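You operate a simulated robot arm through the tools that you are given. There is no shell and no other tool. Be economical: measure what you need, move in short steps, check, and stop when the job is done.

Carry out the task below with a simulated robot arm. There is one attempt and no reset: what you move stays moved.

## Task
Load the clip rack: purple clip in A, orange in B, grey in C, then shut its teal bar.
Fine: slide the bar open first.
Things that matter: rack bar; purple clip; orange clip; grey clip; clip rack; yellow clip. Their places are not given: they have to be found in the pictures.

Only the result counts: the job must be done as asked and must still hold three seconds after the hand-in. Knocking over, shifting, dropping, spilling or breaking anything else fails it.

## Robot
A 7-joint arm with a two-finger parallel gripper, fixed in place. Base frame: the origin is at the foot of the arm, x ahead of it, y to its left, z up; the work surface is at about z = 760. Readings come in mm, degrees, newtons and seconds.
With the tool pointing down near the work surface it reaches from about 300 to 700 mm from the base axis. Its first joint turns from -66.0 to 66.0 degrees. Payload 1.57 kg.
The TCP is the grasp point between the finger pads, 30 mm short of the fingertips. In the tool frame z runs along the fingers and y along their closing line. Largest opening 110 mm; finger width 24, thickness 12; the body of the gripper, 48 by 112 mm, starts 78 mm behind the TCP.
Orientation is that of the tool frame in the base frame, as a unit quaternion [x, y, z, w]. With the fingers straight down and closing along the base's y, the tool's x points along the base's -x, its y along +y and its z along -z.

## Interface
- The arm moves only by the tool drive_tool. Its argument "increments" is a list of rows, each an object of numbers (a shift or turn left out is 0, a gripper value left out holds the last): "fingers": the finger opening in mm, from 0 to 110; "x", "y", "z": the shift along the tool's x, y, z in mm; "rx", "ry", "rz": the turn, a rotation vector about the tool's x, y, z in degrees. In form: [{"fingers": .., "x": .., "y": .., "z": .., "rx": .., "ry": .., "rz": ..}, ...]. A call has 1 to 8 rows; each row is the pose to reach, as a shift and turn from the pose commanded when the call began, along the tool's axes at that moment. A row lasts 0.2 s, in which the tool goes at most 50 mm and 8.6 degrees; a call with a longer step from one row to the next is refused whole, and so is a gripper value outside its range. A pose out of reach is approached as far as the arm can. The call stops where the force on the tool passes 40 N (or 10 N more than at its start, if that is more) or the arm is blocked; 0.2 s more then pass. Each finger travels about 108 mm/s and halts on what it meets, pressing with about 43 N; the grip force reading is that of the motor and also rises with nothing between the fingers. The clock runs only during rows and for 0.2 s after the last one: add rows that repeat a pose to give the fingers time. The reply holds the time, the measured pose of the TCP, the force on the tool along the base axes, the opening and the grip force, in the units named above and with some noise.
- Cameras (640 x 400 px; columns grow to the right, rows downward): "scene" is fixed at [151.6, -386.2, 1395.1]; the picture's right is [0.79, -0.62, 0.00], its down [-0.42, -0.53, -0.74] and it looks along [0.46, 0.58, -0.67] (base axes); focal length 349 px, centre (320, 200). "wrist" rides on the gripper at [-36, 0, -80] in the tool frame; the picture's right is [0.00, -1.00, 0.00], its down [0.97, 0.00, -0.24] and it looks along [0.24, 0.00, 0.97] (tool axes); focal length 218 px, centre (320, 200).
- camera(camera): a new picture of that camera. It takes no simulated time.
- measure_at(camera, pixels): there is no depth. For up to 12 entries [column, row, z] of the newest picture of that camera ("zoom" is the newest enlarged one), the place [x, y] in the base frame at which the ray of that pixel passes the height z, good to about 2 mm, but the place of the scene camera against the robot may be out by one fixed shift of up to 18 mm in any direction. It takes no simulated time.
- inspect(camera, box): a new picture of the part [left, top, right, bottom] of that camera's present view, enlarged. It takes no simulated time.
- hand_in(): hands the job in; it is judged then, once.

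Work in short steps. Measure before you move; look again where a grasp or a placing could have gone wrong, and mend it. You have 80 turns and 38 pictures in all, those below and enlarged ones among them. Open the gripper and draw the arm clear of the work before you hand the job in, unless the task says otherwise; then end with one line.

The tools are called as a command line: name --argument value ..., lists and objects as JSON in quotes. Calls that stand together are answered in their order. drive_tool: Moves the arm, as the interface text tells. Its arguments: {"type":"object","properties":{"increments":{"type":"array","items":{"type":"object","properties":{"fingers":{"type":"number"},"x":{"type":"number"},"y":{"type":"number"},"z":{"type":"number"},"rx":{"type":"number"},"ry":{"type":"number"},"rz":{"type":"number"}}}}},"required":["increments"]} The other tools are called the same way: camera (camera) takes a picture; measure_at (camera, pixels) gives the place at which the rays of pixels pass given heights; inspect (camera, box) takes an enlarged picture of a part of a camera's view; hand_in () hands the job in.

At the start:

```text
clock: 0.0
ee_pos: [465.6, 5.2, 1085.1]
orientation: [0.0, 1.0, 0.0, 0.001]
force: [-0.7, -0.2, 0.6]
opening: 110.0
grasp_force: 0.1
```

scene: 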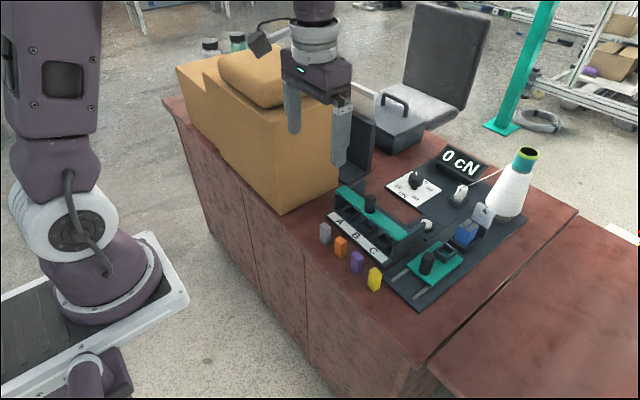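
wrist: 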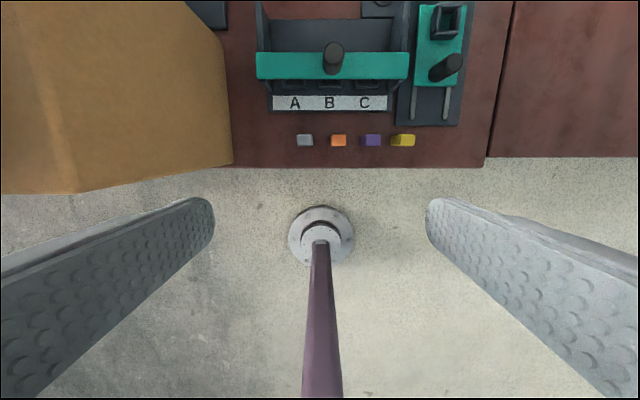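

I'll look closely at the rack and clips in both cameras first (scene region about 300-480 x 170-310, wrist region about 230-480 x 0-170).

inspect --camera "scene" --box '[300, 170, 480, 310]'

inspect --camera "wrist" --box '[220, 0, 480, 170]'

measure_at --camera "wrist" --pixels '[[304, 135, 800], [338, 135, 800], [372, 135, 800], [403, 135, 800], [333, 60, 840], [257, 65, 830], [408, 65, 830], [272, 110, 780], [388, 110, 780]]'

```text
2.86 times, centred on (390, 240) of scene
```

zoom: 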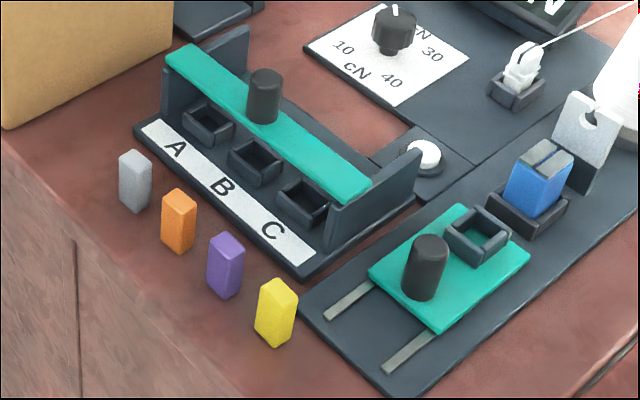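

```text
2.35 times, centred on (350, 85) of wrist
```

zoom: 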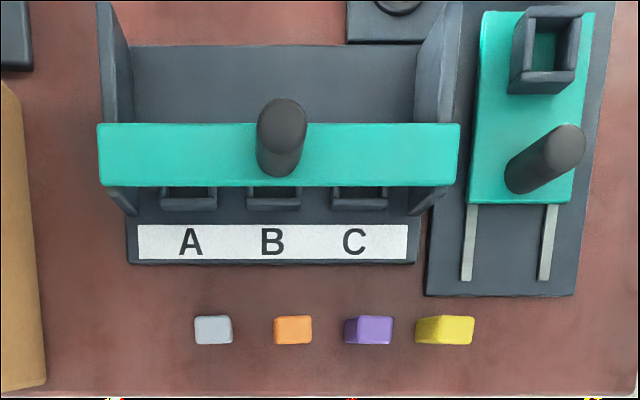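

```text
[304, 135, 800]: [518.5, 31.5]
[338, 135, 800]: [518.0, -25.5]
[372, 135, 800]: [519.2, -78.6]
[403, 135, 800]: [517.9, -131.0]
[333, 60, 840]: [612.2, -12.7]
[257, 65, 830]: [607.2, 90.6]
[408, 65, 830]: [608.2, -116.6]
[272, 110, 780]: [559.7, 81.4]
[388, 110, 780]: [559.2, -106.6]
```

The clips stand near x≈518 and the bar crosses over the sockets near x≈600. I move forward and somewhat lower to view the rack from above.

drive_tool --increments '[{"x": -40, "y": -5}, {"x": -80, "y": -10, "z": 20}, {"x": -110, "y": -15, "z": 50}, {"x": -110, "y": -15, "z": 50}]'

camera --camera "wrist"

```text
clock: 1.0
ee_pos: [579.3, -7.7, 1032.0]
orientation: [0.001, 1.0, 0.0, 0.001]
force: [-0.6, 0.1, 0.0]
opening: 109.7
grasp_force: 0.0
```

```text
33 pictures are left
```

wrist: 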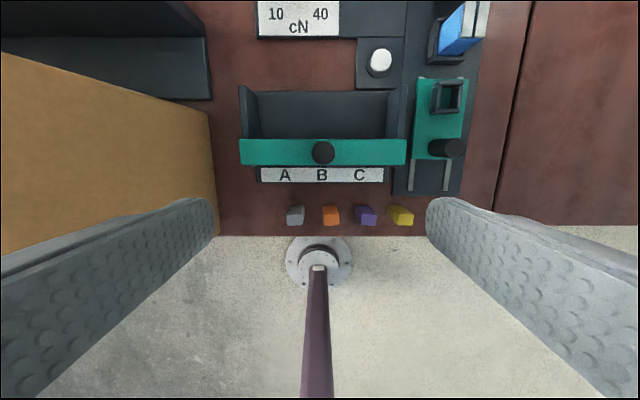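

The bar (rows 138-165) covers the sockets from straight above, so it is shut and slides back (+x). I enlarge this to get positions and heights.

inspect --camera "wrist" --box '[220, 70, 480, 240]'

measure_at --camera "wrist" --pixels '[[240, 139, 830], [240, 165, 830], [405, 139, 830], [405, 165, 830], [240, 139, 850], [240, 165, 850], [405, 139, 850], [405, 165, 850], [323, 153, 870], [323, 153, 890], [256, 182, 768], [390, 182, 768]]'

```text
2.35 times, centred on (350, 155) of wrist
```

zoom: 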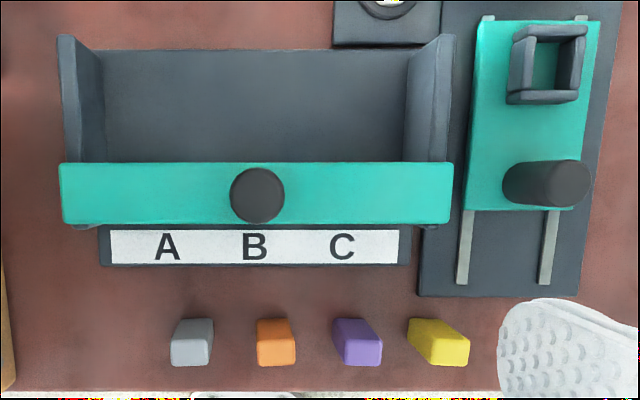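

```text
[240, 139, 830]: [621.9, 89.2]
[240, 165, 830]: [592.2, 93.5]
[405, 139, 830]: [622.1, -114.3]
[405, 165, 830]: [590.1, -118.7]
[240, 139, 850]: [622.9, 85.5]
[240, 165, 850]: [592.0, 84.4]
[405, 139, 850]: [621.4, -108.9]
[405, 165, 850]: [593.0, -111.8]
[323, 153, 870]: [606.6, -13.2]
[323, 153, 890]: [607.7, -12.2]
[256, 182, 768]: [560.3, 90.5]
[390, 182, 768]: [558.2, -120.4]
```

Bar top is at about z 830, centred on (607,-13); by the two views, its knob top is at about z 885. I move over the knob with fingers at 60 and go down part way.

drive_tool --increments '[{"fingers": 60, "x": -15, "y": -3, "z": 30}, {"x": -29, "y": -5, "z": 70}, {"x": -29, "y": -5, "z": 100}, {"x": -29, "y": -5, "z": 100}]'

camera --camera "wrist"

inspect --camera "scene" --box '[300, 130, 480, 290]'

```text
clock: 2.0
ee_pos: [604.7, -15.2, 935.8]
orientation: [0.0, 1.0, -0.001, 0.0]
force: [-0.6, -1.0, 0.6]
opening: 59.9
grasp_force: 0.0
```

```text
31 pictures are left
```

wrist: 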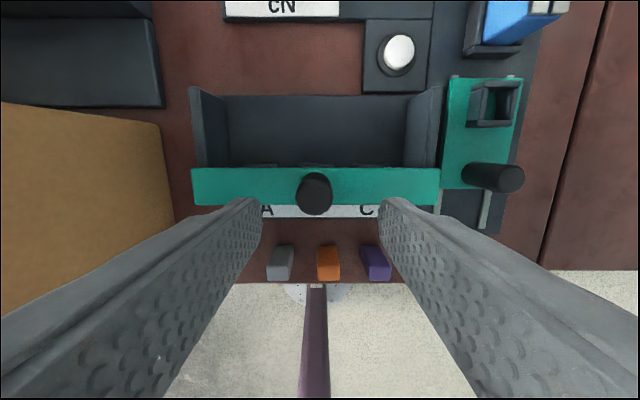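

```text
2.50 times, centred on (390, 210) of scene
```

zoom: 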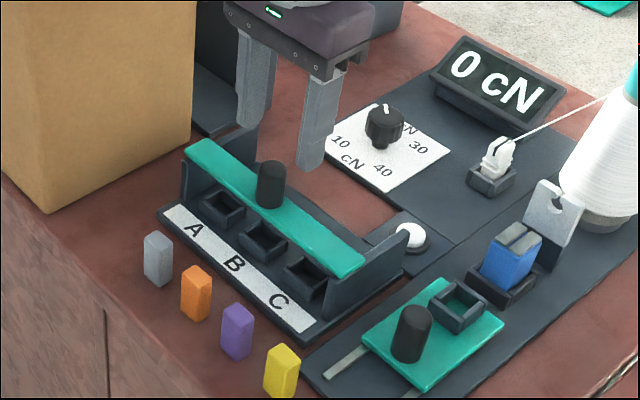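

Knob is at (314,188) between the fingers. I measure its top and the bar edges from this lower view.

measure_at --camera "wrist" --pixels '[[314, 185, 860], [314, 185, 875], [314, 185, 890], [192, 170, 830], [192, 205, 830], [439, 170, 830], [439, 205, 830], [214, 95, 768], [425, 95, 768], [192, 90, 825], [443, 90, 825]]'

```text
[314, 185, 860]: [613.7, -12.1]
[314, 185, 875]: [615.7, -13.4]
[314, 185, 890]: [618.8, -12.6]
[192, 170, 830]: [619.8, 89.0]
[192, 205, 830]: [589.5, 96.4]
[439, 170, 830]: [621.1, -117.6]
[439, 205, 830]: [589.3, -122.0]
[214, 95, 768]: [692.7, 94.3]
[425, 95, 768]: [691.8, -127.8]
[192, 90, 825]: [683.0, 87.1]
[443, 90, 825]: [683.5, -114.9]
```

Knob axis is around (607,-13). I lower to TCP z≈874 (tips about 844, above the bar) and close on it.

drive_tool --increments '[{"z": 30, "x": -1, "y": 2}, {"z": 62, "x": -2, "y": 2}, {"z": 62, "x": -2, "y": 2}, {"z": 62, "x": -2, "y": 2, "fingers": 15}, {"z": 62, "x": -2, "y": 2, "fingers": 15}, {"z": 62, "x": -2, "y": 2, "fingers": 15}]'

```text
clock: 3.4
ee_pos: [606.7, -12.4, 870.0]
orientation: [0.0, 1.0, 0.0, 0.001]
force: [-0.7, 3.2, 0.1]
opening: 25.1
grasp_force: 36.7
```

Knob is gripped at an opening of 25. I slide the bar back (+x) in small steps.

drive_tool --increments '[{"x": -10}, {"x": -20}, {"x": -30}, {"x": -40}, {"x": -40}]'

camera --camera "wrist"

```text
clock: 4.6
ee_pos: [645.5, -13.4, 872.6]
orientation: [0.001, 1.0, 0.0, 0.0]
force: [-0.4, -0.4, -8.7]
opening: 25.0
grasp_force: 36.5
```

```text
29 pictures are left
```

wrist: 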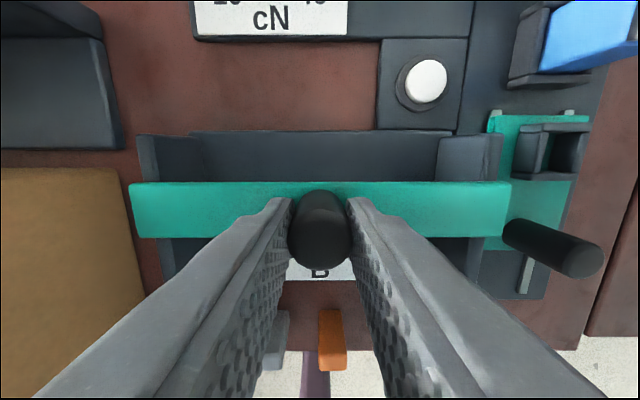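

The bar moved 40 mm with the hand and there is about 25-30 mm of cheek left behind it. I continue in small steps until it stops.

drive_tool --increments '[{"x": -6}, {"x": -12}, {"x": -18}, {"x": -22}, {"x": -22}]'

inspect --camera "scene" --box '[300, 130, 480, 290]'

```text
clock: 5.8
ee_pos: [666.8, -13.5, 872.3]
orientation: [0.0, 1.0, -0.001, 0.0]
force: [-0.1, -0.1, -9.6]
opening: 24.9
grasp_force: 36.2
```

```text
2.50 times, centred on (390, 210) of scene
```

zoom: 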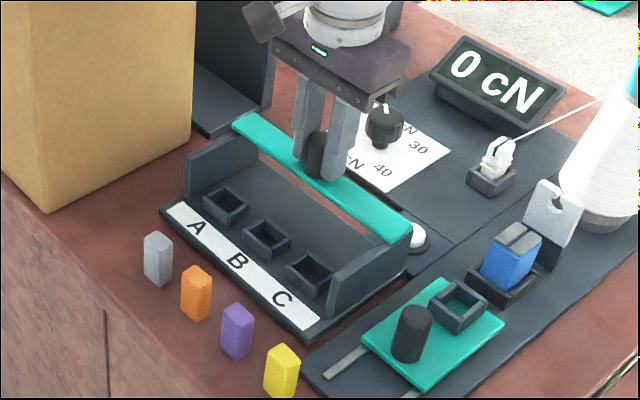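

The bar is fully back, sockets exposed, with the rack itself perhaps 2-3 mm displaced at most; I stop here, release, and rise.

drive_tool --increments '[{"fingers": 60}, {"fingers": 60}, {"z": -40}, {"z": -90}, {"z": -130, "x": 30}, {"z": -130, "x": 70}, {"z": -130, "x": 70}]'

camera --camera "wrist"

```text
clock: 7.4
ee_pos: [597.3, -13.0, 1000.0]
orientation: [0.0, 1.0, 0.0, 0.001]
force: [0.1, -0.6, -1.1]
opening: 59.9
grasp_force: 0.0
```

```text
27 pictures are left
```

wrist: 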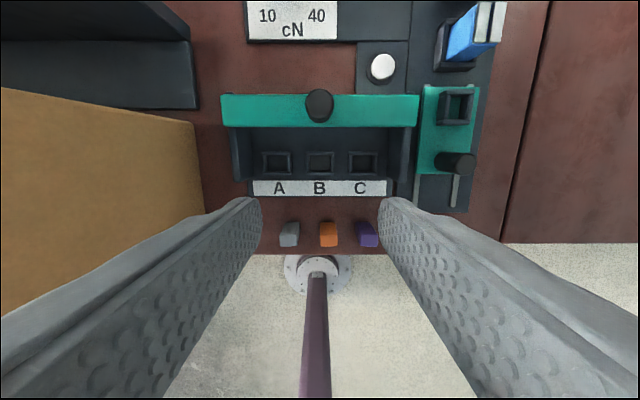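

Sockets A, B, C are visible at (277,162), (319,162), (362,162). I enlarge to measure them and the clips.

inspect --camera "wrist" --box '[220, 130, 420, 260]'

measure_at --camera "wrist" --pixels '[[277, 162, 780], [319, 162, 780], [362, 162, 780], [277, 162, 790], [319, 162, 790], [362, 162, 790], [291, 228, 800], [328, 228, 800], [365, 228, 800], [253, 196, 768], [387, 196, 768]]'

```text
3.08 times, centred on (320, 195) of wrist
```

zoom: 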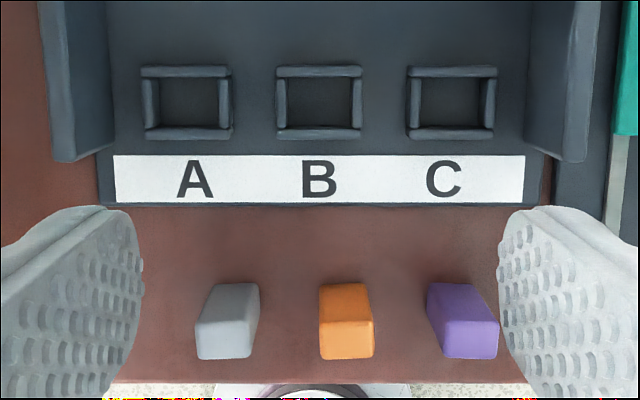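

```text
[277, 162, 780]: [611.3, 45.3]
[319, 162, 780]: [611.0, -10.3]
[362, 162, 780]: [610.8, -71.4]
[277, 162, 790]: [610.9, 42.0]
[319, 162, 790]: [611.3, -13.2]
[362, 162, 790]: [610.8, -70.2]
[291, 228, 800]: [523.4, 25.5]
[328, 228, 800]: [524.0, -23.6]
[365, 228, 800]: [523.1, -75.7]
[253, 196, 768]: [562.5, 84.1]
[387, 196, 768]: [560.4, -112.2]
```

Sockets lie about A(607,45), B(607,-12), C(607,-71) and clips about purple(508,-79), orange(508,-25), grey(508,29), ~22x16x49 tall. I go above the purple clip with opening 46 and look closer.

drive_tool --increments '[{"fingers": 46, "x": 30, "y": -25}, {"x": 60, "y": -50}, {"x": 89, "y": -66, "z": 30}, {"x": 89, "y": -66, "z": 75}, {"x": 89, "y": -66, "z": 110}, {"x": 89, "y": -66, "z": 110}]'

camera --camera "wrist"

inspect --camera "scene" --box '[310, 180, 450, 300]'

```text
clock: 8.8
ee_pos: [510.1, -79.4, 893.4]
orientation: [-0.001, 1.0, 0.0, 0.001]
force: [0.0, 0.1, 0.9]
opening: 45.9
grasp_force: 0.1
```

```text
25 pictures are left
```

wrist: 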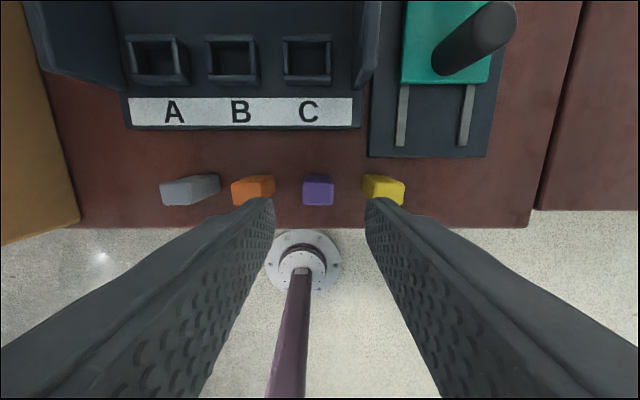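

```text
3.33 times, centred on (380, 240) of scene
```

zoom: 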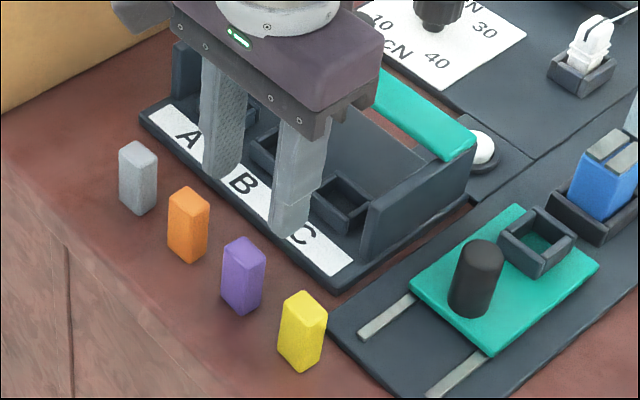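

The purple clip is at (318,190) between the fingertips, slightly right of centre. I enlarge to measure its edges.

inspect --camera "wrist" --box '[240, 150, 420, 250]'

```text
3.56 times, centred on (330, 200) of wrist
```

zoom: 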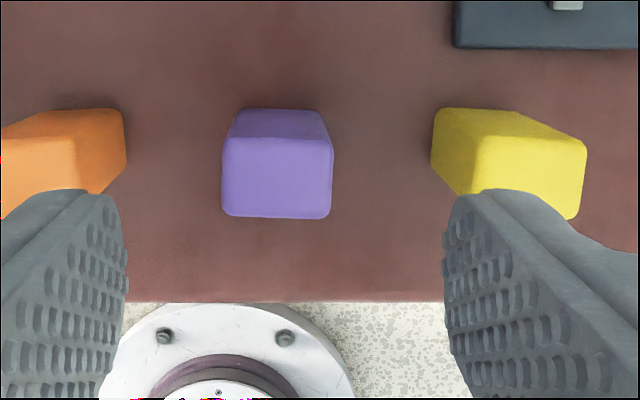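

Purple clip centre ≈ (509,-78), top ≈ z 803. I lower to TCP z≈814 (tips ~784) and close.

drive_tool --increments '[{"y": 1, "z": 40}, {"y": 1, "z": 76}, {"y": 1, "z": 76}, {"y": 1, "z": 76, "fingers": 15}, {"y": 1, "z": 76, "fingers": 15}, {"y": 1, "z": 76, "fingers": 15}]'

inspect --camera "scene" --box '[310, 180, 450, 300]'

```text
clock: 10.2
ee_pos: [508.3, -78.5, 818.3]
orientation: [0.001, 1.0, 0.0, -0.001]
force: [-0.2, 0.9, 0.1]
opening: 22.7
grasp_force: 35.1
```

```text
3.33 times, centred on (380, 240) of scene
```

zoom: 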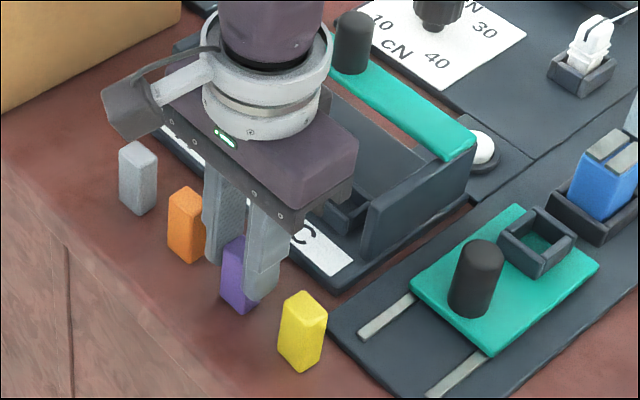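

The clip is held (opening 22.7). Before carrying it to A, I check where the tan crate stands relative to the gripper's path, and lift the clip.

drive_tool --increments '[{"z": -30}, {"z": -70}, {"z": -100}, {"z": -100}]'

camera --camera "scene"

camera --camera "wrist"

measure_at --camera "scene" --pixels '[[284, 214, 760], [338, 182, 760], [328, 211, 768], [390, 262, 768]]'

```text
clock: 11.2
ee_pos: [507.8, -80.7, 919.3]
orientation: [0.001, 1.0, -0.001, 0.0]
force: [0.0, -0.1, -0.6]
opening: 22.8
grasp_force: 35.2
```

```text
21 pictures are left
```

scene: 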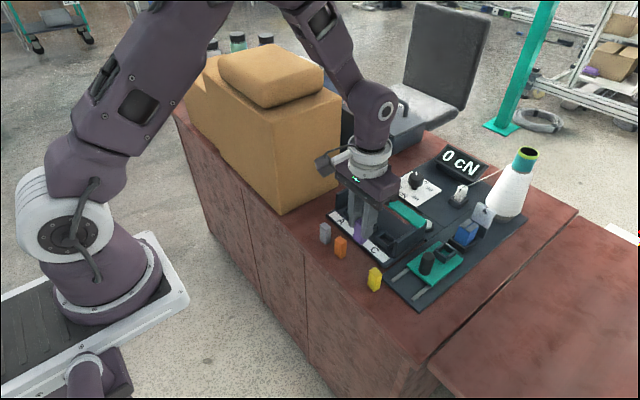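

```text
20 pictures are left
```

wrist: 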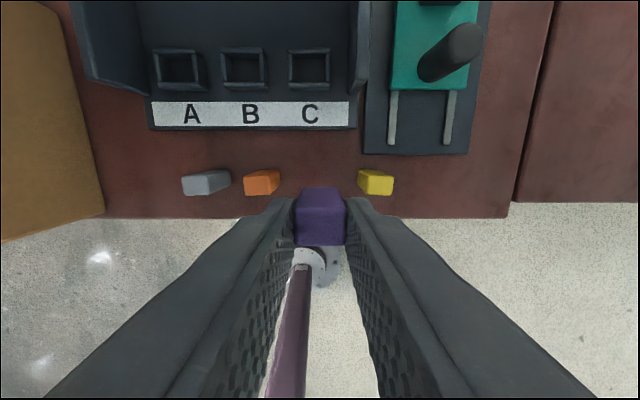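

```text
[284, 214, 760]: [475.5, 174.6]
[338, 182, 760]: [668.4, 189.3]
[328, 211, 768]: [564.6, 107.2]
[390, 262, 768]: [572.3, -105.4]
```

Crate face is at y≈160+, and the bracket on the wrist reaches to only about +60 mm in y, so A is clear. I carry the purple clip to above A (607,45), staying high.

drive_tool --increments '[{"x": -25, "y": 30}, {"x": -50, "y": 60}, {"x": -75, "y": 95}, {"x": -99, "y": 125}, {"x": -99, "y": 125, "z": 35}, {"x": -99, "y": 125, "z": 35}]'

inspect --camera "wrist" --box '[240, 120, 400, 220]'

inspect --camera "scene" --box '[310, 150, 450, 270]'

```text
clock: 12.6
ee_pos: [607.7, 47.6, 880.1]
orientation: [0.0, 1.0, 0.0, 0.0]
force: [0.2, 0.2, -0.5]
opening: 22.6
grasp_force: 35.3
```

```text
4.00 times, centred on (320, 170) of wrist
```

zoom: 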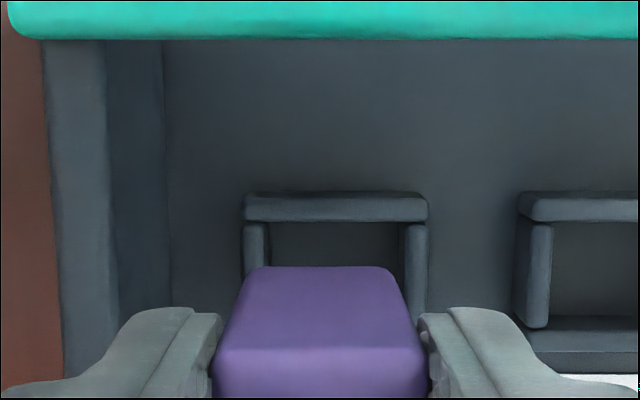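

```text
3.33 times, centred on (380, 210) of scene
```

zoom: 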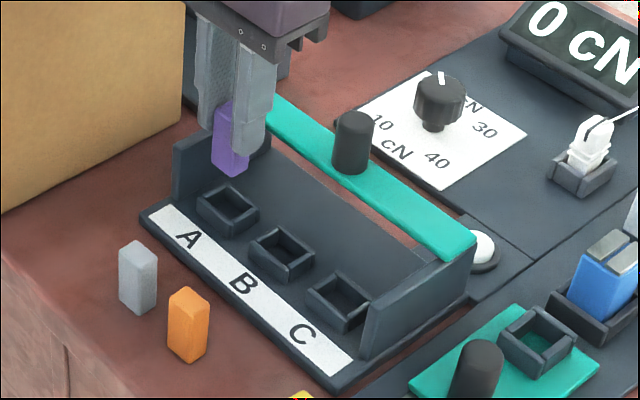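

Clip centre column ≈321 versus socket centre ≈335 in the zoom: socket is ~3 mm to -y; x is aligned (~607). I correct y and lower most of the way.

drive_tool --increments '[{"y": -3}, {"y": -3, "z": 20}, {"y": -3, "z": 34}, {"y": -3, "z": 44}, {"y": -3, "z": 48}, {"y": -3, "z": 48}]'

inspect --camera "scene" --box '[330, 170, 430, 250]'

```text
clock: 14.0
ee_pos: [608.1, 44.6, 833.1]
orientation: [0.0, 1.0, 0.0, -0.001]
force: [-0.1, 0.0, -0.1]
opening: 22.4
grasp_force: 35.1
```

```text
5.00 times, centred on (380, 210) of scene
```

zoom: 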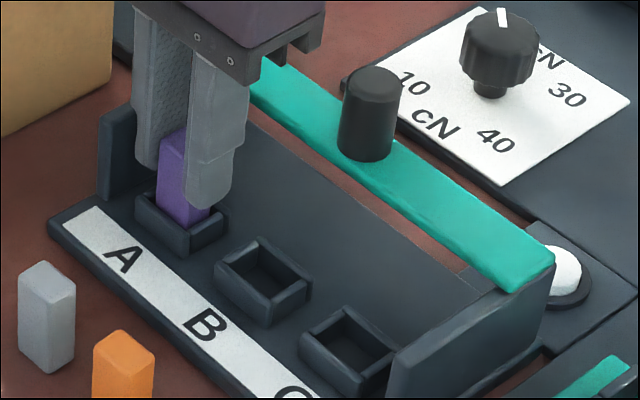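

The clip is inside socket A without contact force. I lower further in 2 mm rows to feel the floor.

drive_tool --increments '[{"z": 2}, {"z": 4}, {"z": 6}, {"z": 6}]'

```text
clock: 15.0
ee_pos: [608.1, 42.2, 827.6]
orientation: [0.0, 1.0, 0.0, -0.001]
force: [-0.7, -0.2, -0.3]
opening: 22.9
grasp_force: 34.9
```

No contact yet at TCP z≈828; I continue down in 1-1.5 mm rows.

drive_tool --increments '[{"z": 1.5}, {"z": 3}, {"z": 4}, {"z": 5}, {"z": 5}]'

```text
clock: 16.2
ee_pos: [609.0, 43.3, 822.0]
orientation: [0.0, 1.0, -0.001, -0.001]
force: [0.2, 0.5, 2.5]
opening: 22.6
grasp_force: 35.9
```

A slight upward force (2.5 N) shows the floor is near. I go 2 mm more.

drive_tool --increments '[{"z": 1}, {"z": 2}, {"z": 2}]'

```text
clock: 17.0
ee_pos: [608.3, 44.0, 820.9]
orientation: [0.0, 1.0, 0.0, 0.0]
force: [-1.7, 0.9, 19.8]
opening: 22.6
grasp_force: 34.9
```

Firm contact (20 N): seated. I open slightly to 34 and rise straight up, then look.

drive_tool --increments '[{"z": -0.5, "fingers": 34}, {"z": -0.5, "fingers": 34}, {"z": -25, "fingers": 34}, {"z": -60}, {"z": -100}, {"z": -100}]'

inspect --camera "scene" --box '[310, 170, 450, 270]'

```text
clock: 18.4
ee_pos: [608.0, 42.9, 921.8]
orientation: [0.0, 1.0, 0.0, 0.0]
force: [-0.1, 1.3, -0.3]
opening: 34.3
grasp_force: 0.0
```

```text
4.00 times, centred on (380, 220) of scene
```

zoom: 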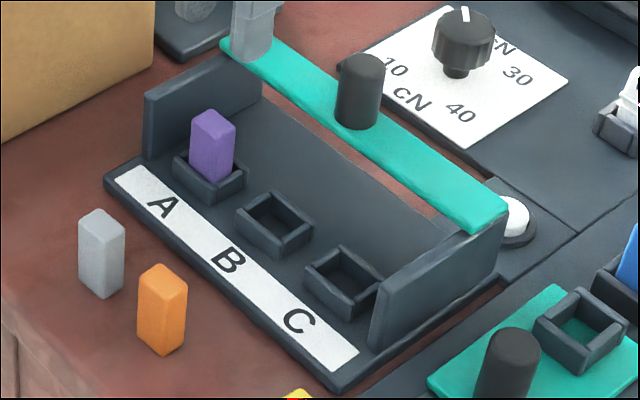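

Purple stands in A. Next I move above the orange clip (508,-25), opening to 44.

drive_tool --increments '[{"x": 30, "y": -20, "fingers": 44}, {"x": 65, "y": -45}, {"x": 99, "y": -68}, {"x": 99, "y": -68, "z": 35}, {"x": 99, "y": -68, "z": 35}]'

inspect --camera "wrist" --box '[240, 150, 420, 250]'

```text
clock: 19.6
ee_pos: [507.7, -22.4, 886.1]
orientation: [0.0, 1.0, 0.0, 0.001]
force: [0.4, -0.6, -1.1]
opening: 44.0
grasp_force: 0.0
```

```text
3.56 times, centred on (330, 200) of wrist
```

zoom: 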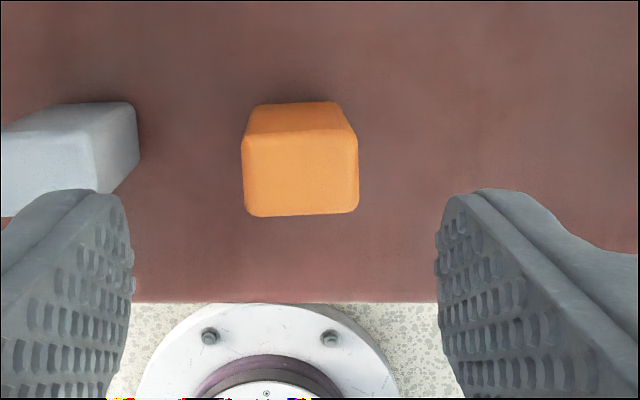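

The orange clip is ~3 mm to -y of the fingers' centre. I correct and lower to z≈817, then close.

drive_tool --increments '[{"y": -3.3, "z": 35}, {"y": -3.3, "z": 69}, {"y": -3.3, "z": 69}, {"y": -3.3, "z": 69, "fingers": 15}, {"y": -3.3, "z": 69, "fingers": 15}, {"y": -3.3, "z": 69, "fingers": 15}]'

```text
clock: 21.0
ee_pos: [511.0, -25.5, 816.3]
orientation: [-0.001, 1.0, 0.0, 0.0]
force: [0.3, 0.6, 0.7]
opening: 22.6
grasp_force: 35.5
```

Gripped. I lift, carry it to above B, and check alignment.

drive_tool --increments '[{"z": -40}, {"z": -85}, {"z": -100, "x": -30}, {"z": -100, "x": -65, "y": 7}, {"z": -100, "x": -99, "y": 13.8}, {"z": -65, "x": -99, "y": 13.8}, {"z": -65, "x": -99, "y": 13.8}]'

inspect --camera "wrist" --box '[240, 120, 400, 220]'

```text
clock: 22.6
ee_pos: [608.9, -16.9, 881.3]
orientation: [0.0, 1.0, 0.0, -0.001]
force: [0.4, 0.3, -0.9]
opening: 22.5
grasp_force: 35.4
```

```text
4.00 times, centred on (320, 170) of wrist
```

zoom: 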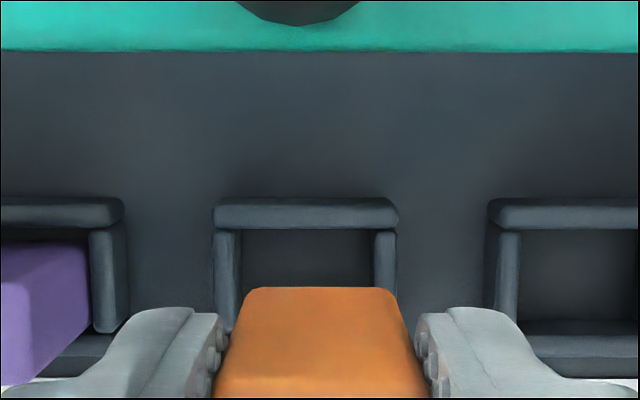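

Socket B's centre (col 306) vs clip (col 321): socket is ~3 mm to +y; x is fine. I correct and lower.

drive_tool --increments '[{"y": 3.1}, {"y": 3.1, "z": 20}, {"y": 3.1, "z": 40}, {"y": 3.1, "z": 50}, {"y": 3.1, "z": 56}, {"y": 3.1, "z": 58}, {"y": 3.1, "z": 58}]'

```text
clock: 23.7
ee_pos: [609.2, -12.5, 837.2]
orientation: [0.001, 1.0, -0.001, 0.004]
force: [-1.9, 1.9, 12.5]
opening: 22.7
grasp_force: 35.4
stopped in row 5: the force on the tool passed its limit (the readings are from after the stop); the commanded pose is now the measured one
```

Stopped at z≈837 with contact, so the clip is touching a rim. I look at both views.

inspect --camera "scene" --box '[340, 180, 430, 250]'

inspect --camera "wrist" --box '[240, 120, 400, 220]'

```text
5.71 times, centred on (385, 215) of scene
```

zoom: 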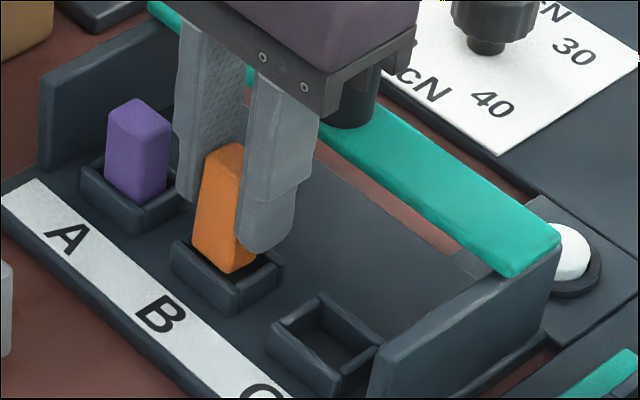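

```text
4.00 times, centred on (320, 170) of wrist
```

zoom: 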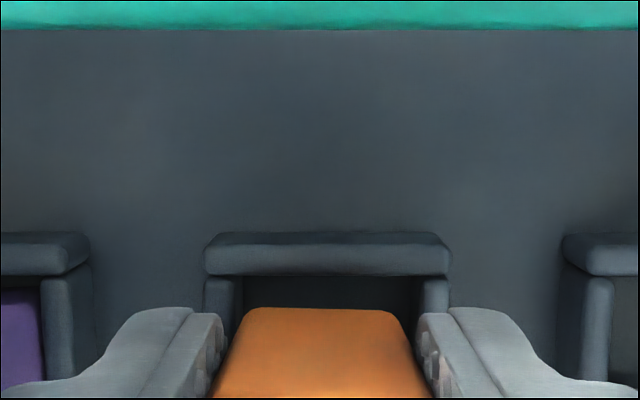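

The clip's bottom sits on B's front wall (gap of ~5 mm toward the back wall). I raise 8 mm, shift +x 4.5 mm and y -1 mm, and look.

drive_tool --increments '[{"z": -10}, {"z": -10, "x": -4.5, "y": -1}, {"z": -10, "x": -4.5, "y": -1}]'

inspect --camera "scene" --box '[340, 180, 430, 250]'

```text
clock: 24.5
ee_pos: [615.2, -12.0, 846.3]
orientation: [0.001, 1.0, -0.001, 0.003]
force: [-0.4, 0.2, 0.3]
opening: 22.8
grasp_force: 35.6
```

```text
5.71 times, centred on (385, 215) of scene
```

zoom: 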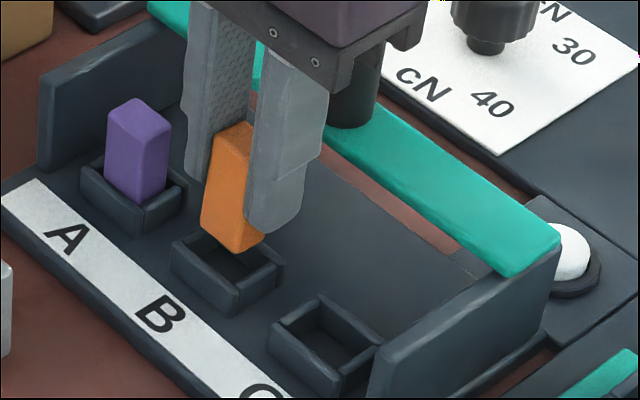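

The clip leans about 5° in the hand (bottom toward -x). I tilt the tool by ry=-5 to make it upright and shift back ~4 mm in x to keep the bottom over the socket.

drive_tool --increments '[{"z": -4}, {"z": -4, "x": 4.5, "ry": -5}, {"z": -4, "x": 4.5, "ry": -5}]'

inspect --camera "scene" --box '[340, 180, 430, 250]'

inspect --camera "wrist" --box '[240, 120, 400, 220]'

```text
clock: 25.3
ee_pos: [611.1, -12.8, 850.4]
orientation: [0.0, 0.999, -0.001, 0.047]
force: [0.5, 0.0, 0.4]
opening: 22.7
grasp_force: 34.9
```

```text
5.71 times, centred on (385, 215) of scene
```

zoom: 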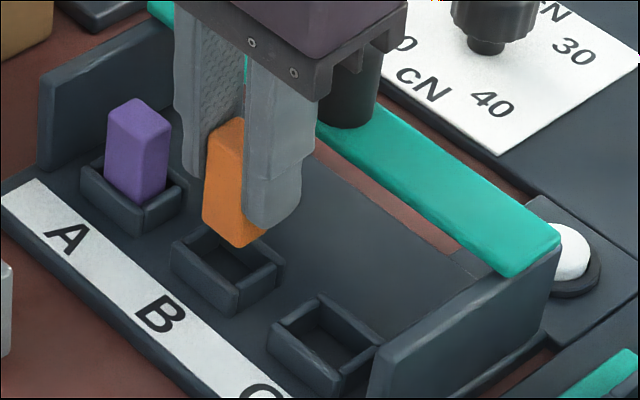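

```text
4.00 times, centred on (320, 170) of wrist
```

zoom: 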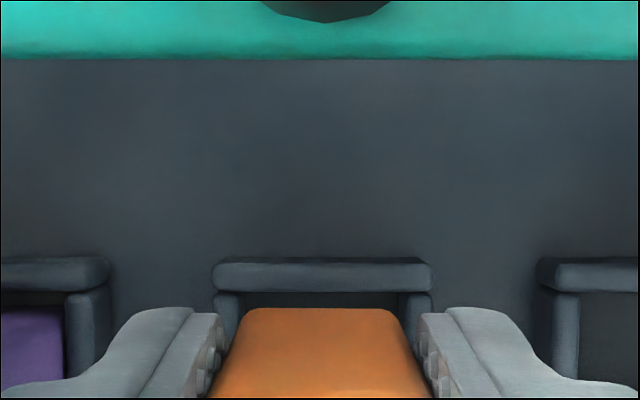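

Now upright, y aligned (socket 322 vs clip 321). I measure the back wall's inner edge against the clip's bottom edge.

measure_at --camera "zoom" --pixels '[[322, 291, 785], [322, 308, 794], [322, 308, 790], [212, 270, 785], [433, 270, 785]]'

```text
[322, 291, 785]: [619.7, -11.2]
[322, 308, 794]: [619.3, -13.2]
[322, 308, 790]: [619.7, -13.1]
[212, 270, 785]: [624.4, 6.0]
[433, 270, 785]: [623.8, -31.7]
```

The clip's back face (~619.3) is nearly at the wall's inner edge (619.7), with slack on the front side, so I shift 4 mm to -x and lower vertically (compensating the tilt).

drive_tool --increments '[{"x": 4}, {"x": 4.5, "z": 6}, {"x": 5, "z": 11}, {"x": 5.4, "z": 15}, {"x": 5.8, "z": 19}, {"x": 5.8, "z": 19}]'

inspect --camera "scene" --box '[340, 180, 430, 250]'

```text
clock: 26.7
ee_pos: [605.6, -13.1, 832.8]
orientation: [0.001, 0.999, -0.001, 0.048]
force: [7.4, 0.3, 1.4]
opening: 22.7
grasp_force: 35.0
```

```text
5.71 times, centred on (385, 215) of scene
```

zoom: 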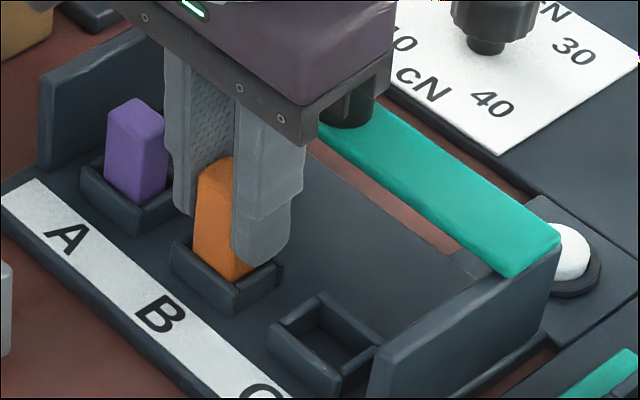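

The clip is in the socket, lightly pressing the front wall (7 N in +x). I ease +x 2.5 mm and lower more.

drive_tool --increments '[{"x": -2.5}, {"x": -2.2, "z": 3}, {"x": -1.9, "z": 6}, {"x": -1.7, "z": 8}, {"x": -1.7, "z": 8}]'

```text
clock: 27.9
ee_pos: [608.7, -13.5, 824.5]
orientation: [0.002, 0.999, -0.001, 0.048]
force: [-7.5, 2.0, 27.9]
opening: 22.8
grasp_force: 35.3
```

Contact (28 N) at z≈824.5. I relax upward 1 mm, open, and check how it stands before withdrawing.

drive_tool --increments '[{"z": -1, "x": 0}, {"z": -1, "x": 0, "fingers": 34}, {"z": -1, "x": 0, "fingers": 34}, {"z": -1, "x": 0, "fingers": 34}]'

inspect --camera "scene" --box '[340, 180, 430, 250]'

```text
clock: 28.9
ee_pos: [607.7, -13.5, 824.7]
orientation: [0.001, 0.999, -0.001, 0.048]
force: [0.5, 0.0, -0.1]
opening: 34.1
grasp_force: 0.0
```

```text
5.71 times, centred on (385, 215) of scene
```

zoom: 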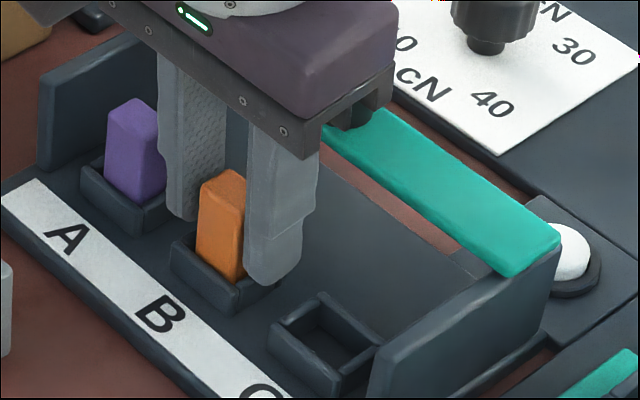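

Orange is seated in B at the same depth as purple. I withdraw vertically, undo the tilt while up, and rise to about z 920.

drive_tool --increments '[{"z": -25, "x": -2.4}, {"z": -60, "x": -5.6}, {"z": -95, "x": -8.9}, {"z": -95, "x": -8.9, "ry": 5.4}, {"z": -95, "x": -8.9, "ry": 5.4}]'

```text
clock: 30.1
ee_pos: [607.9, -14.3, 922.8]
orientation: [0.001, 1.0, -0.001, -0.001]
force: [0.1, -0.2, -0.5]
opening: 34.1
grasp_force: 0.0
```

Vertical again at (608,-14,922). Now above the grey clip (508,29), opening 44.

drive_tool --increments '[{"x": 30, "y": 14, "fingers": 44}, {"x": 65, "y": 28}, {"x": 98, "y": 42}, {"x": 98, "y": 42, "z": 35}, {"x": 98, "y": 42, "z": 35}]'

inspect --camera "wrist" --box '[240, 150, 420, 250]'

measure_at --camera "zoom" --pixels '[[285, 135, 803], [285, 215, 803], [285, 170, 803]]'

```text
clock: 31.3
ee_pos: [507.5, 28.5, 885.1]
orientation: [0.001, 1.0, -0.001, 0.001]
force: [0.2, 0.3, 0.7]
opening: 44.2
grasp_force: 0.0
```

```text
3.56 times, centred on (330, 200) of wrist
```

zoom: 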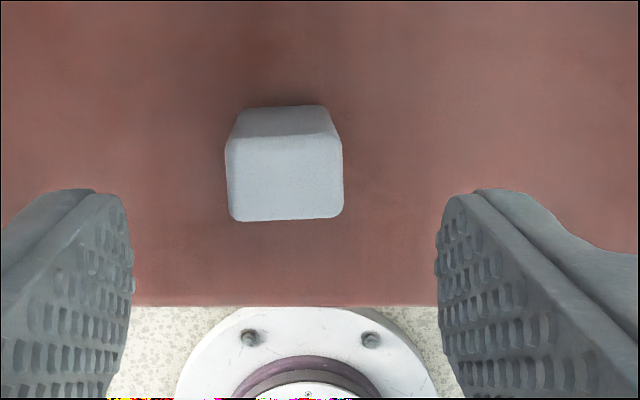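

```text
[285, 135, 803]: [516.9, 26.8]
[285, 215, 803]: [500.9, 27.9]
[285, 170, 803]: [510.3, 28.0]
```

Grey clip is centred (col 285, x≈508). I lower 68 mm, close and lift.

drive_tool --increments '[{"z": 35}, {"z": 68}, {"z": 68}, {"z": 68, "fingers": 15}, {"z": 68, "fingers": 15}, {"z": 68, "fingers": 15}]'

```text
clock: 32.7
ee_pos: [508.2, 28.6, 816.1]
orientation: [0.001, 1.0, 0.0, 0.0]
force: [-0.2, 0.3, 1.0]
opening: 22.7
grasp_force: 35.6
```

Gripped. I lift and carry it to above C (610,-71) at z≈882.

drive_tool --increments '[{"z": -45}, {"z": -92}, {"z": -100, "x": -25, "y": -33}, {"z": -100, "x": -50, "y": -66}, {"z": -100, "x": -75, "y": -99}, {"z": -95, "x": -102, "y": -99.7}, {"z": -64, "x": -102, "y": -99.7}, {"z": -64, "x": -102, "y": -99.7}]'

inspect --camera "wrist" --box '[240, 120, 400, 220]'

```text
clock: 34.5
ee_pos: [609.0, -73.2, 880.4]
orientation: [0.001, 1.0, -0.002, 0.0]
force: [-0.5, -0.1, 0.2]
opening: 22.5
grasp_force: 34.8
```

```text
4.00 times, centred on (320, 170) of wrist
```

zoom: 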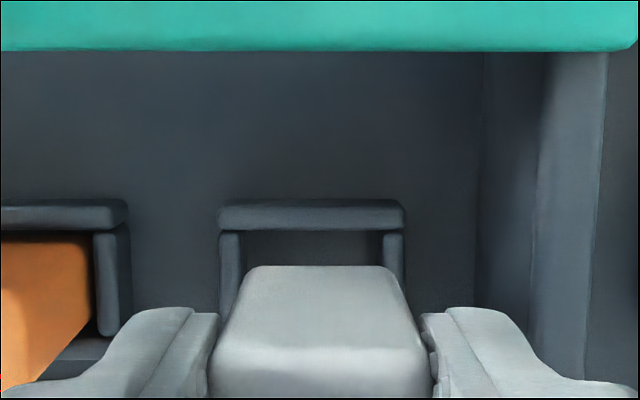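

Socket C centre (col 312) vs clip (col 320): shift y by about +1.7 mm. I measure the x gap to the back wall.

measure_at --camera "zoom" --pixels '[[312, 231, 785], [312, 267, 823], [217, 215, 785], [405, 215, 785], [312, 231, 785], [312, 267, 823]]'

```text
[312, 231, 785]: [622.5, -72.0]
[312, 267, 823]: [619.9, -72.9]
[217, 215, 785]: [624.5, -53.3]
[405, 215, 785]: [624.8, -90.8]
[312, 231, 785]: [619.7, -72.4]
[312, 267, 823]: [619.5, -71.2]
```

Matching the purple approach (which fitted), I shift y +1.7 and -x 1.7 mm, then lower carefully.

drive_tool --increments '[{"y": 1.7, "x": 1.7}, {"y": 1.7, "x": 1.7, "z": 20}, {"y": 1.7, "x": 1.7, "z": 36}, {"y": 1.7, "x": 1.7, "z": 42}, {"y": 1.7, "x": 1.7, "z": 47}, {"y": 1.7, "x": 1.7, "z": 52}, {"y": 1.7, "x": 1.7, "z": 52}]'

```text
clock: 35.7
ee_pos: [612.3, -70.6, 837.1]
orientation: [0.0, 1.0, -0.002, 0.003]
force: [-0.6, 0.7, 7.4]
opening: 22.6
grasp_force: 35.5
stopped in row 6: the force on the tool passed its limit (the readings are from after the stop); the commanded pose is now the measured one
```

Contact at z≈837 again. I check with one enlarged scene view which rim it touches.

inspect --camera "scene" --box '[350, 190, 430, 250]'

```text
6.67 times, centred on (390, 220) of scene
```

zoom: 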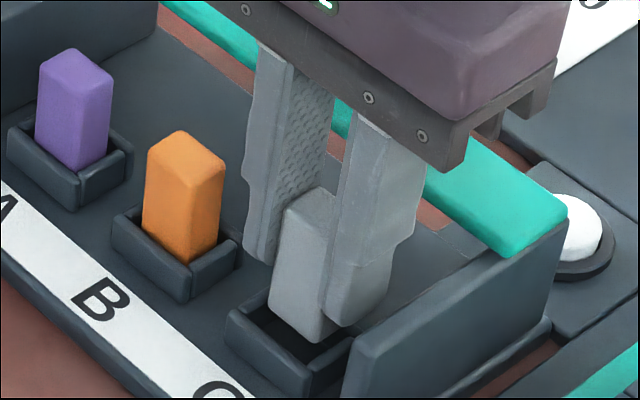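

The clip seems to lie over the back wall side (gap at the front). I raise 8 mm and shift -x 2.5 mm, then check with the wrist camera.

drive_tool --increments '[{"z": -8}, {"z": -8, "x": 2.5}, {"z": -8, "x": 2.5}]'

inspect --camera "wrist" --box '[240, 120, 400, 220]'

measure_at --camera "zoom" --pixels '[[320, 270, 785], [320, 280, 785], [320, 290, 785], [320, 300, 788], [320, 290, 788], [320, 280, 788]]'

```text
clock: 36.5
ee_pos: [609.7, -70.8, 844.3]
orientation: [0.0, 1.0, 0.0, 0.002]
force: [0.2, 0.4, -0.6]
opening: 22.4
grasp_force: 35.4
```

```text
4.00 times, centred on (320, 170) of wrist
```

zoom: 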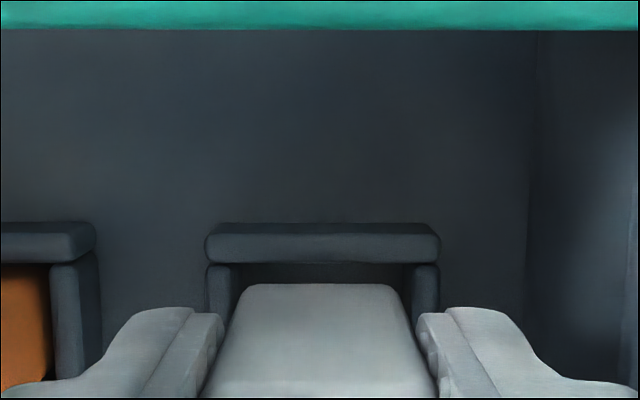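

```text
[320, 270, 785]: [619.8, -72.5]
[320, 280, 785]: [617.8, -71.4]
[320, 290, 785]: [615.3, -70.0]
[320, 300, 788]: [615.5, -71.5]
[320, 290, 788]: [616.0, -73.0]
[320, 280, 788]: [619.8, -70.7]
```

Now there is a gap of ~3 mm to the back wall (rows 264 vs 284) and y is aligned. I lower gently.

drive_tool --increments '[{"z": 4}, {"z": 7}, {"z": 10}, {"z": 13}, {"z": 15}, {"z": 15}]'

```text
clock: 37.9
ee_pos: [610.2, -70.3, 829.2]
orientation: [0.0, 1.0, -0.002, 0.003]
force: [-2.1, -1.6, -0.6]
opening: 22.8
grasp_force: 34.7
```

It passed the rim (z≈829, only 2 N sideways). I go on down to the floor.

drive_tool --increments '[{"z": 2, "x": 0.5}, {"z": 4, "x": 0.5}, {"z": 6, "x": 0.5}, {"z": 7.5, "x": 0.5}, {"z": 7.5, "x": 0.5}]'

```text
clock: 39.1
ee_pos: [611.5, -71.5, 822.4]
orientation: [0.0, 1.0, -0.001, 0.003]
force: [-4.0, 2.3, 23.9]
opening: 22.6
grasp_force: 35.5
```

Floor contact (24 N) at z≈822, same as purple. I release and rise to z≈925.

drive_tool --increments '[{"z": -0.7, "fingers": 33}, {"z": -0.7, "fingers": 33}, {"z": -0.7, "fingers": 33}, {"z": -25}, {"z": -65}, {"z": -103}, {"z": -103}]'

inspect --camera "scene" --box '[310, 170, 450, 270]'

```text
clock: 40.7
ee_pos: [605.9, -72.0, 921.9]
orientation: [-0.001, 1.0, -0.001, 0.003]
force: [-0.7, 0.4, 0.7]
opening: 33.1
grasp_force: 0.1
```

```text
4.00 times, centred on (380, 220) of scene
```

zoom: 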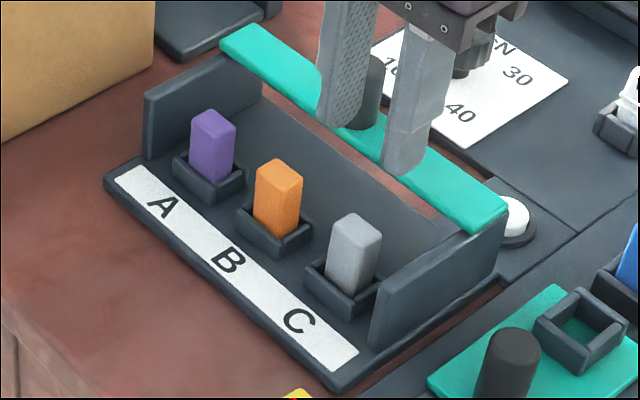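

All three are seated. I go to the bar's knob at (667,-13), lower to z≈872 and grip it.

drive_tool --increments '[{"z": -20, "fingers": 60}, {"z": -20, "x": -20, "y": 20}, {"z": -20, "x": -40, "y": 40}, {"z": -20, "x": -58, "y": 58}, {"z": 20, "x": -58, "y": 58}, {"z": 51, "x": -58, "y": 58}, {"z": 51, "x": -58, "y": 58}]'

drive_tool --increments '[{"fingers": 15}, {"fingers": 15}, {"fingers": 15}]'

```text
clock: 42.3
ee_pos: [665.4, -12.3, 874.4]
orientation: [0.0, 1.0, -0.001, 0.002]
force: [0.5, 0.2, -0.1]
opening: 60.2
grasp_force: 0.1
```

```text
clock: 43.1
ee_pos: [666.6, -13.1, 875.3]
orientation: [0.0, 1.0, -0.002, 0.002]
force: [-0.2, -4.8, 0.5]
opening: 24.3
grasp_force: 36.1
```

Knob held. I slide the bar forward (-x) 54 mm in small steps, watching the force.

drive_tool --increments '[{"x": 10}, {"x": 20}, {"x": 30}, {"x": 40}, {"x": 48}, {"x": 54}, {"x": 54}]'

```text
clock: 44.7
ee_pos: [613.3, -12.5, 873.5]
orientation: [0.0, 1.0, -0.002, 0.004]
force: [0.0, 0.2, 34.9]
opening: 24.5
grasp_force: 36.5
```

The bar is near shut, but there is 35 N upward on the tool. I look before moving on.

inspect --camera "scene" --box '[310, 160, 450, 270]'

```text
3.64 times, centred on (380, 215) of scene
```

zoom: 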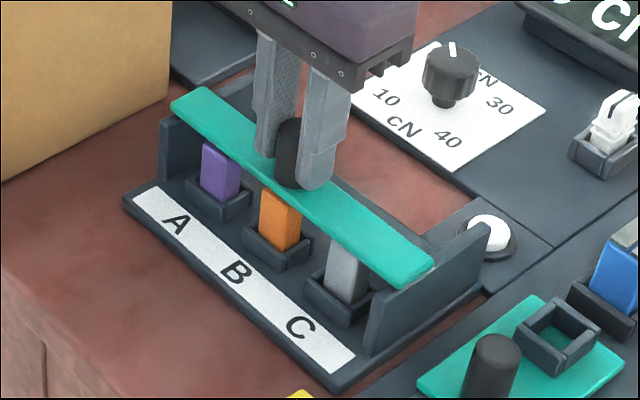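

The bar passes over the clips normally; the load comes from the tool pressing down slightly. I ease up 1 mm and slide the last 6-7 mm.

drive_tool --increments '[{"z": -1}, {"z": -1, "x": 2}, {"z": -1.2, "x": 4}, {"z": -1.2, "x": 6}, {"z": -1.2, "x": 6}]'

```text
clock: 45.9
ee_pos: [606.1, -12.6, 874.0]
orientation: [0.0, 1.0, -0.001, 0.002]
force: [2.8, -1.5, 8.6]
opening: 24.7
grasp_force: 36.1
```

Bar is at x≈606, its original shut place, with 2.8 N beginning in +x. I try 1.5 mm more to confirm the stop.

drive_tool --increments '[{"x": 0.8}, {"x": 1.5}, {"x": 1.5}]'

```text
clock: 46.7
ee_pos: [603.5, -13.2, 873.7]
orientation: [-0.001, 1.0, 0.0, 0.001]
force: [1.0, 0.7, 0.2]
opening: 24.6
grasp_force: 36.3
```

Still little resistance; I push another 2 mm gently to look for the end stop.

drive_tool --increments '[{"x": 1}, {"x": 2}, {"x": 2}]'

```text
clock: 47.5
ee_pos: [604.1, -13.1, 874.4]
orientation: [0.0, 1.0, -0.002, 0.003]
force: [-0.3, -0.8, -0.8]
opening: 24.9
grasp_force: 35.7
```

The pose reading is noisy, so I take another reading without moving.

drive_tool --increments '[{}]'

drive_tool --increments '[{}]'

```text
clock: 47.9
ee_pos: [603.8, -13.7, 874.2]
orientation: [-0.001, 1.0, 0.0, 0.003]
force: [-0.4, 0.6, -1.4]
opening: 24.6
grasp_force: 36.0
```

```text
clock: 48.3
ee_pos: [603.4, -12.5, 875.5]
orientation: [0.0, 1.0, -0.001, 0.003]
force: [-0.4, -0.1, -0.6]
opening: 24.6
grasp_force: 36.2
```

Position is about 603.7 with no load. One more gentle 3 mm push tests for a stop.

drive_tool --increments '[{"x": 1}, {"x": 2}, {"x": 3}, {"x": 3}, {"x": 3}]'

```text
clock: 49.5
ee_pos: [600.1, -12.7, 875.2]
orientation: [0.0, 1.0, -0.001, 0.003]
force: [0.1, -0.2, -0.4]
opening: 24.8
grasp_force: 36.4
```

The bar still moves freely, so I check its position relative to the rack with the wrist camera.

camera --camera "wrist"

```text
0 pictures are left
```

wrist: 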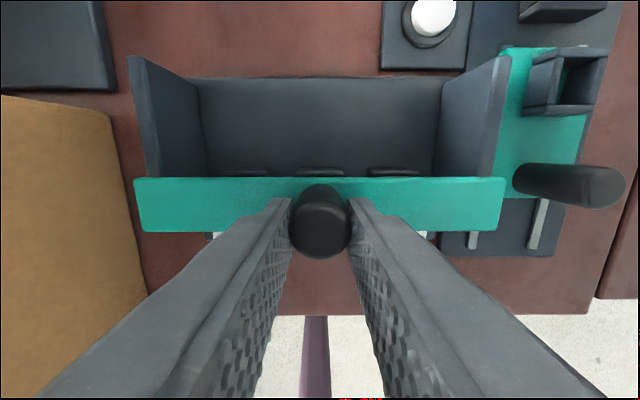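

I measure the bar edges and the rack's rear edges in this last picture, to compare with the shut state at the start (bar 590-621, cheek rear 683, base rear 692).

measure_at --camera "wrist" --pixels '[[140, 178, 830], [500, 178, 830], [145, 232, 830], [495, 232, 830], [130, 56, 825], [510, 56, 825], [200, 77, 768], [440, 77, 768], [140, 178, 830], [500, 178, 830], [130, 56, 825], [510, 56, 825]]'

```text
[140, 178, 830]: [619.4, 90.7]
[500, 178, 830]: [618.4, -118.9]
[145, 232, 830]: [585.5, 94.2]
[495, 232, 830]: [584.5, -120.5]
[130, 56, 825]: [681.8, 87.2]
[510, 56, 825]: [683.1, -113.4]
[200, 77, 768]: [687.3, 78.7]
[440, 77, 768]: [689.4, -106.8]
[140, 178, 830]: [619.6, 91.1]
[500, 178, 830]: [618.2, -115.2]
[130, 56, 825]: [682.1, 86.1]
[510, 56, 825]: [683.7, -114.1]
```

Bar-to-cheek distance is ~63.7 mm, matching the shut state (62.5) within noise, and the bar covers all three clips: it is shut. I release the knob, rise and withdraw.

drive_tool --increments '[{"fingers": 60}, {"fingers": 60}, {"fingers": 60, "z": -30}, {"z": -75}, {"z": -120}, {"z": -160}, {"z": -200, "x": 20}, {"z": -200, "x": 20}]'

```text
clock: 51.3
ee_pos: [577.6, -13.1, 1073.1]
orientation: [0.0, 1.0, -0.002, 0.003]
force: [-0.3, -1.2, 0.1]
opening: 60.1
grasp_force: 0.0
```

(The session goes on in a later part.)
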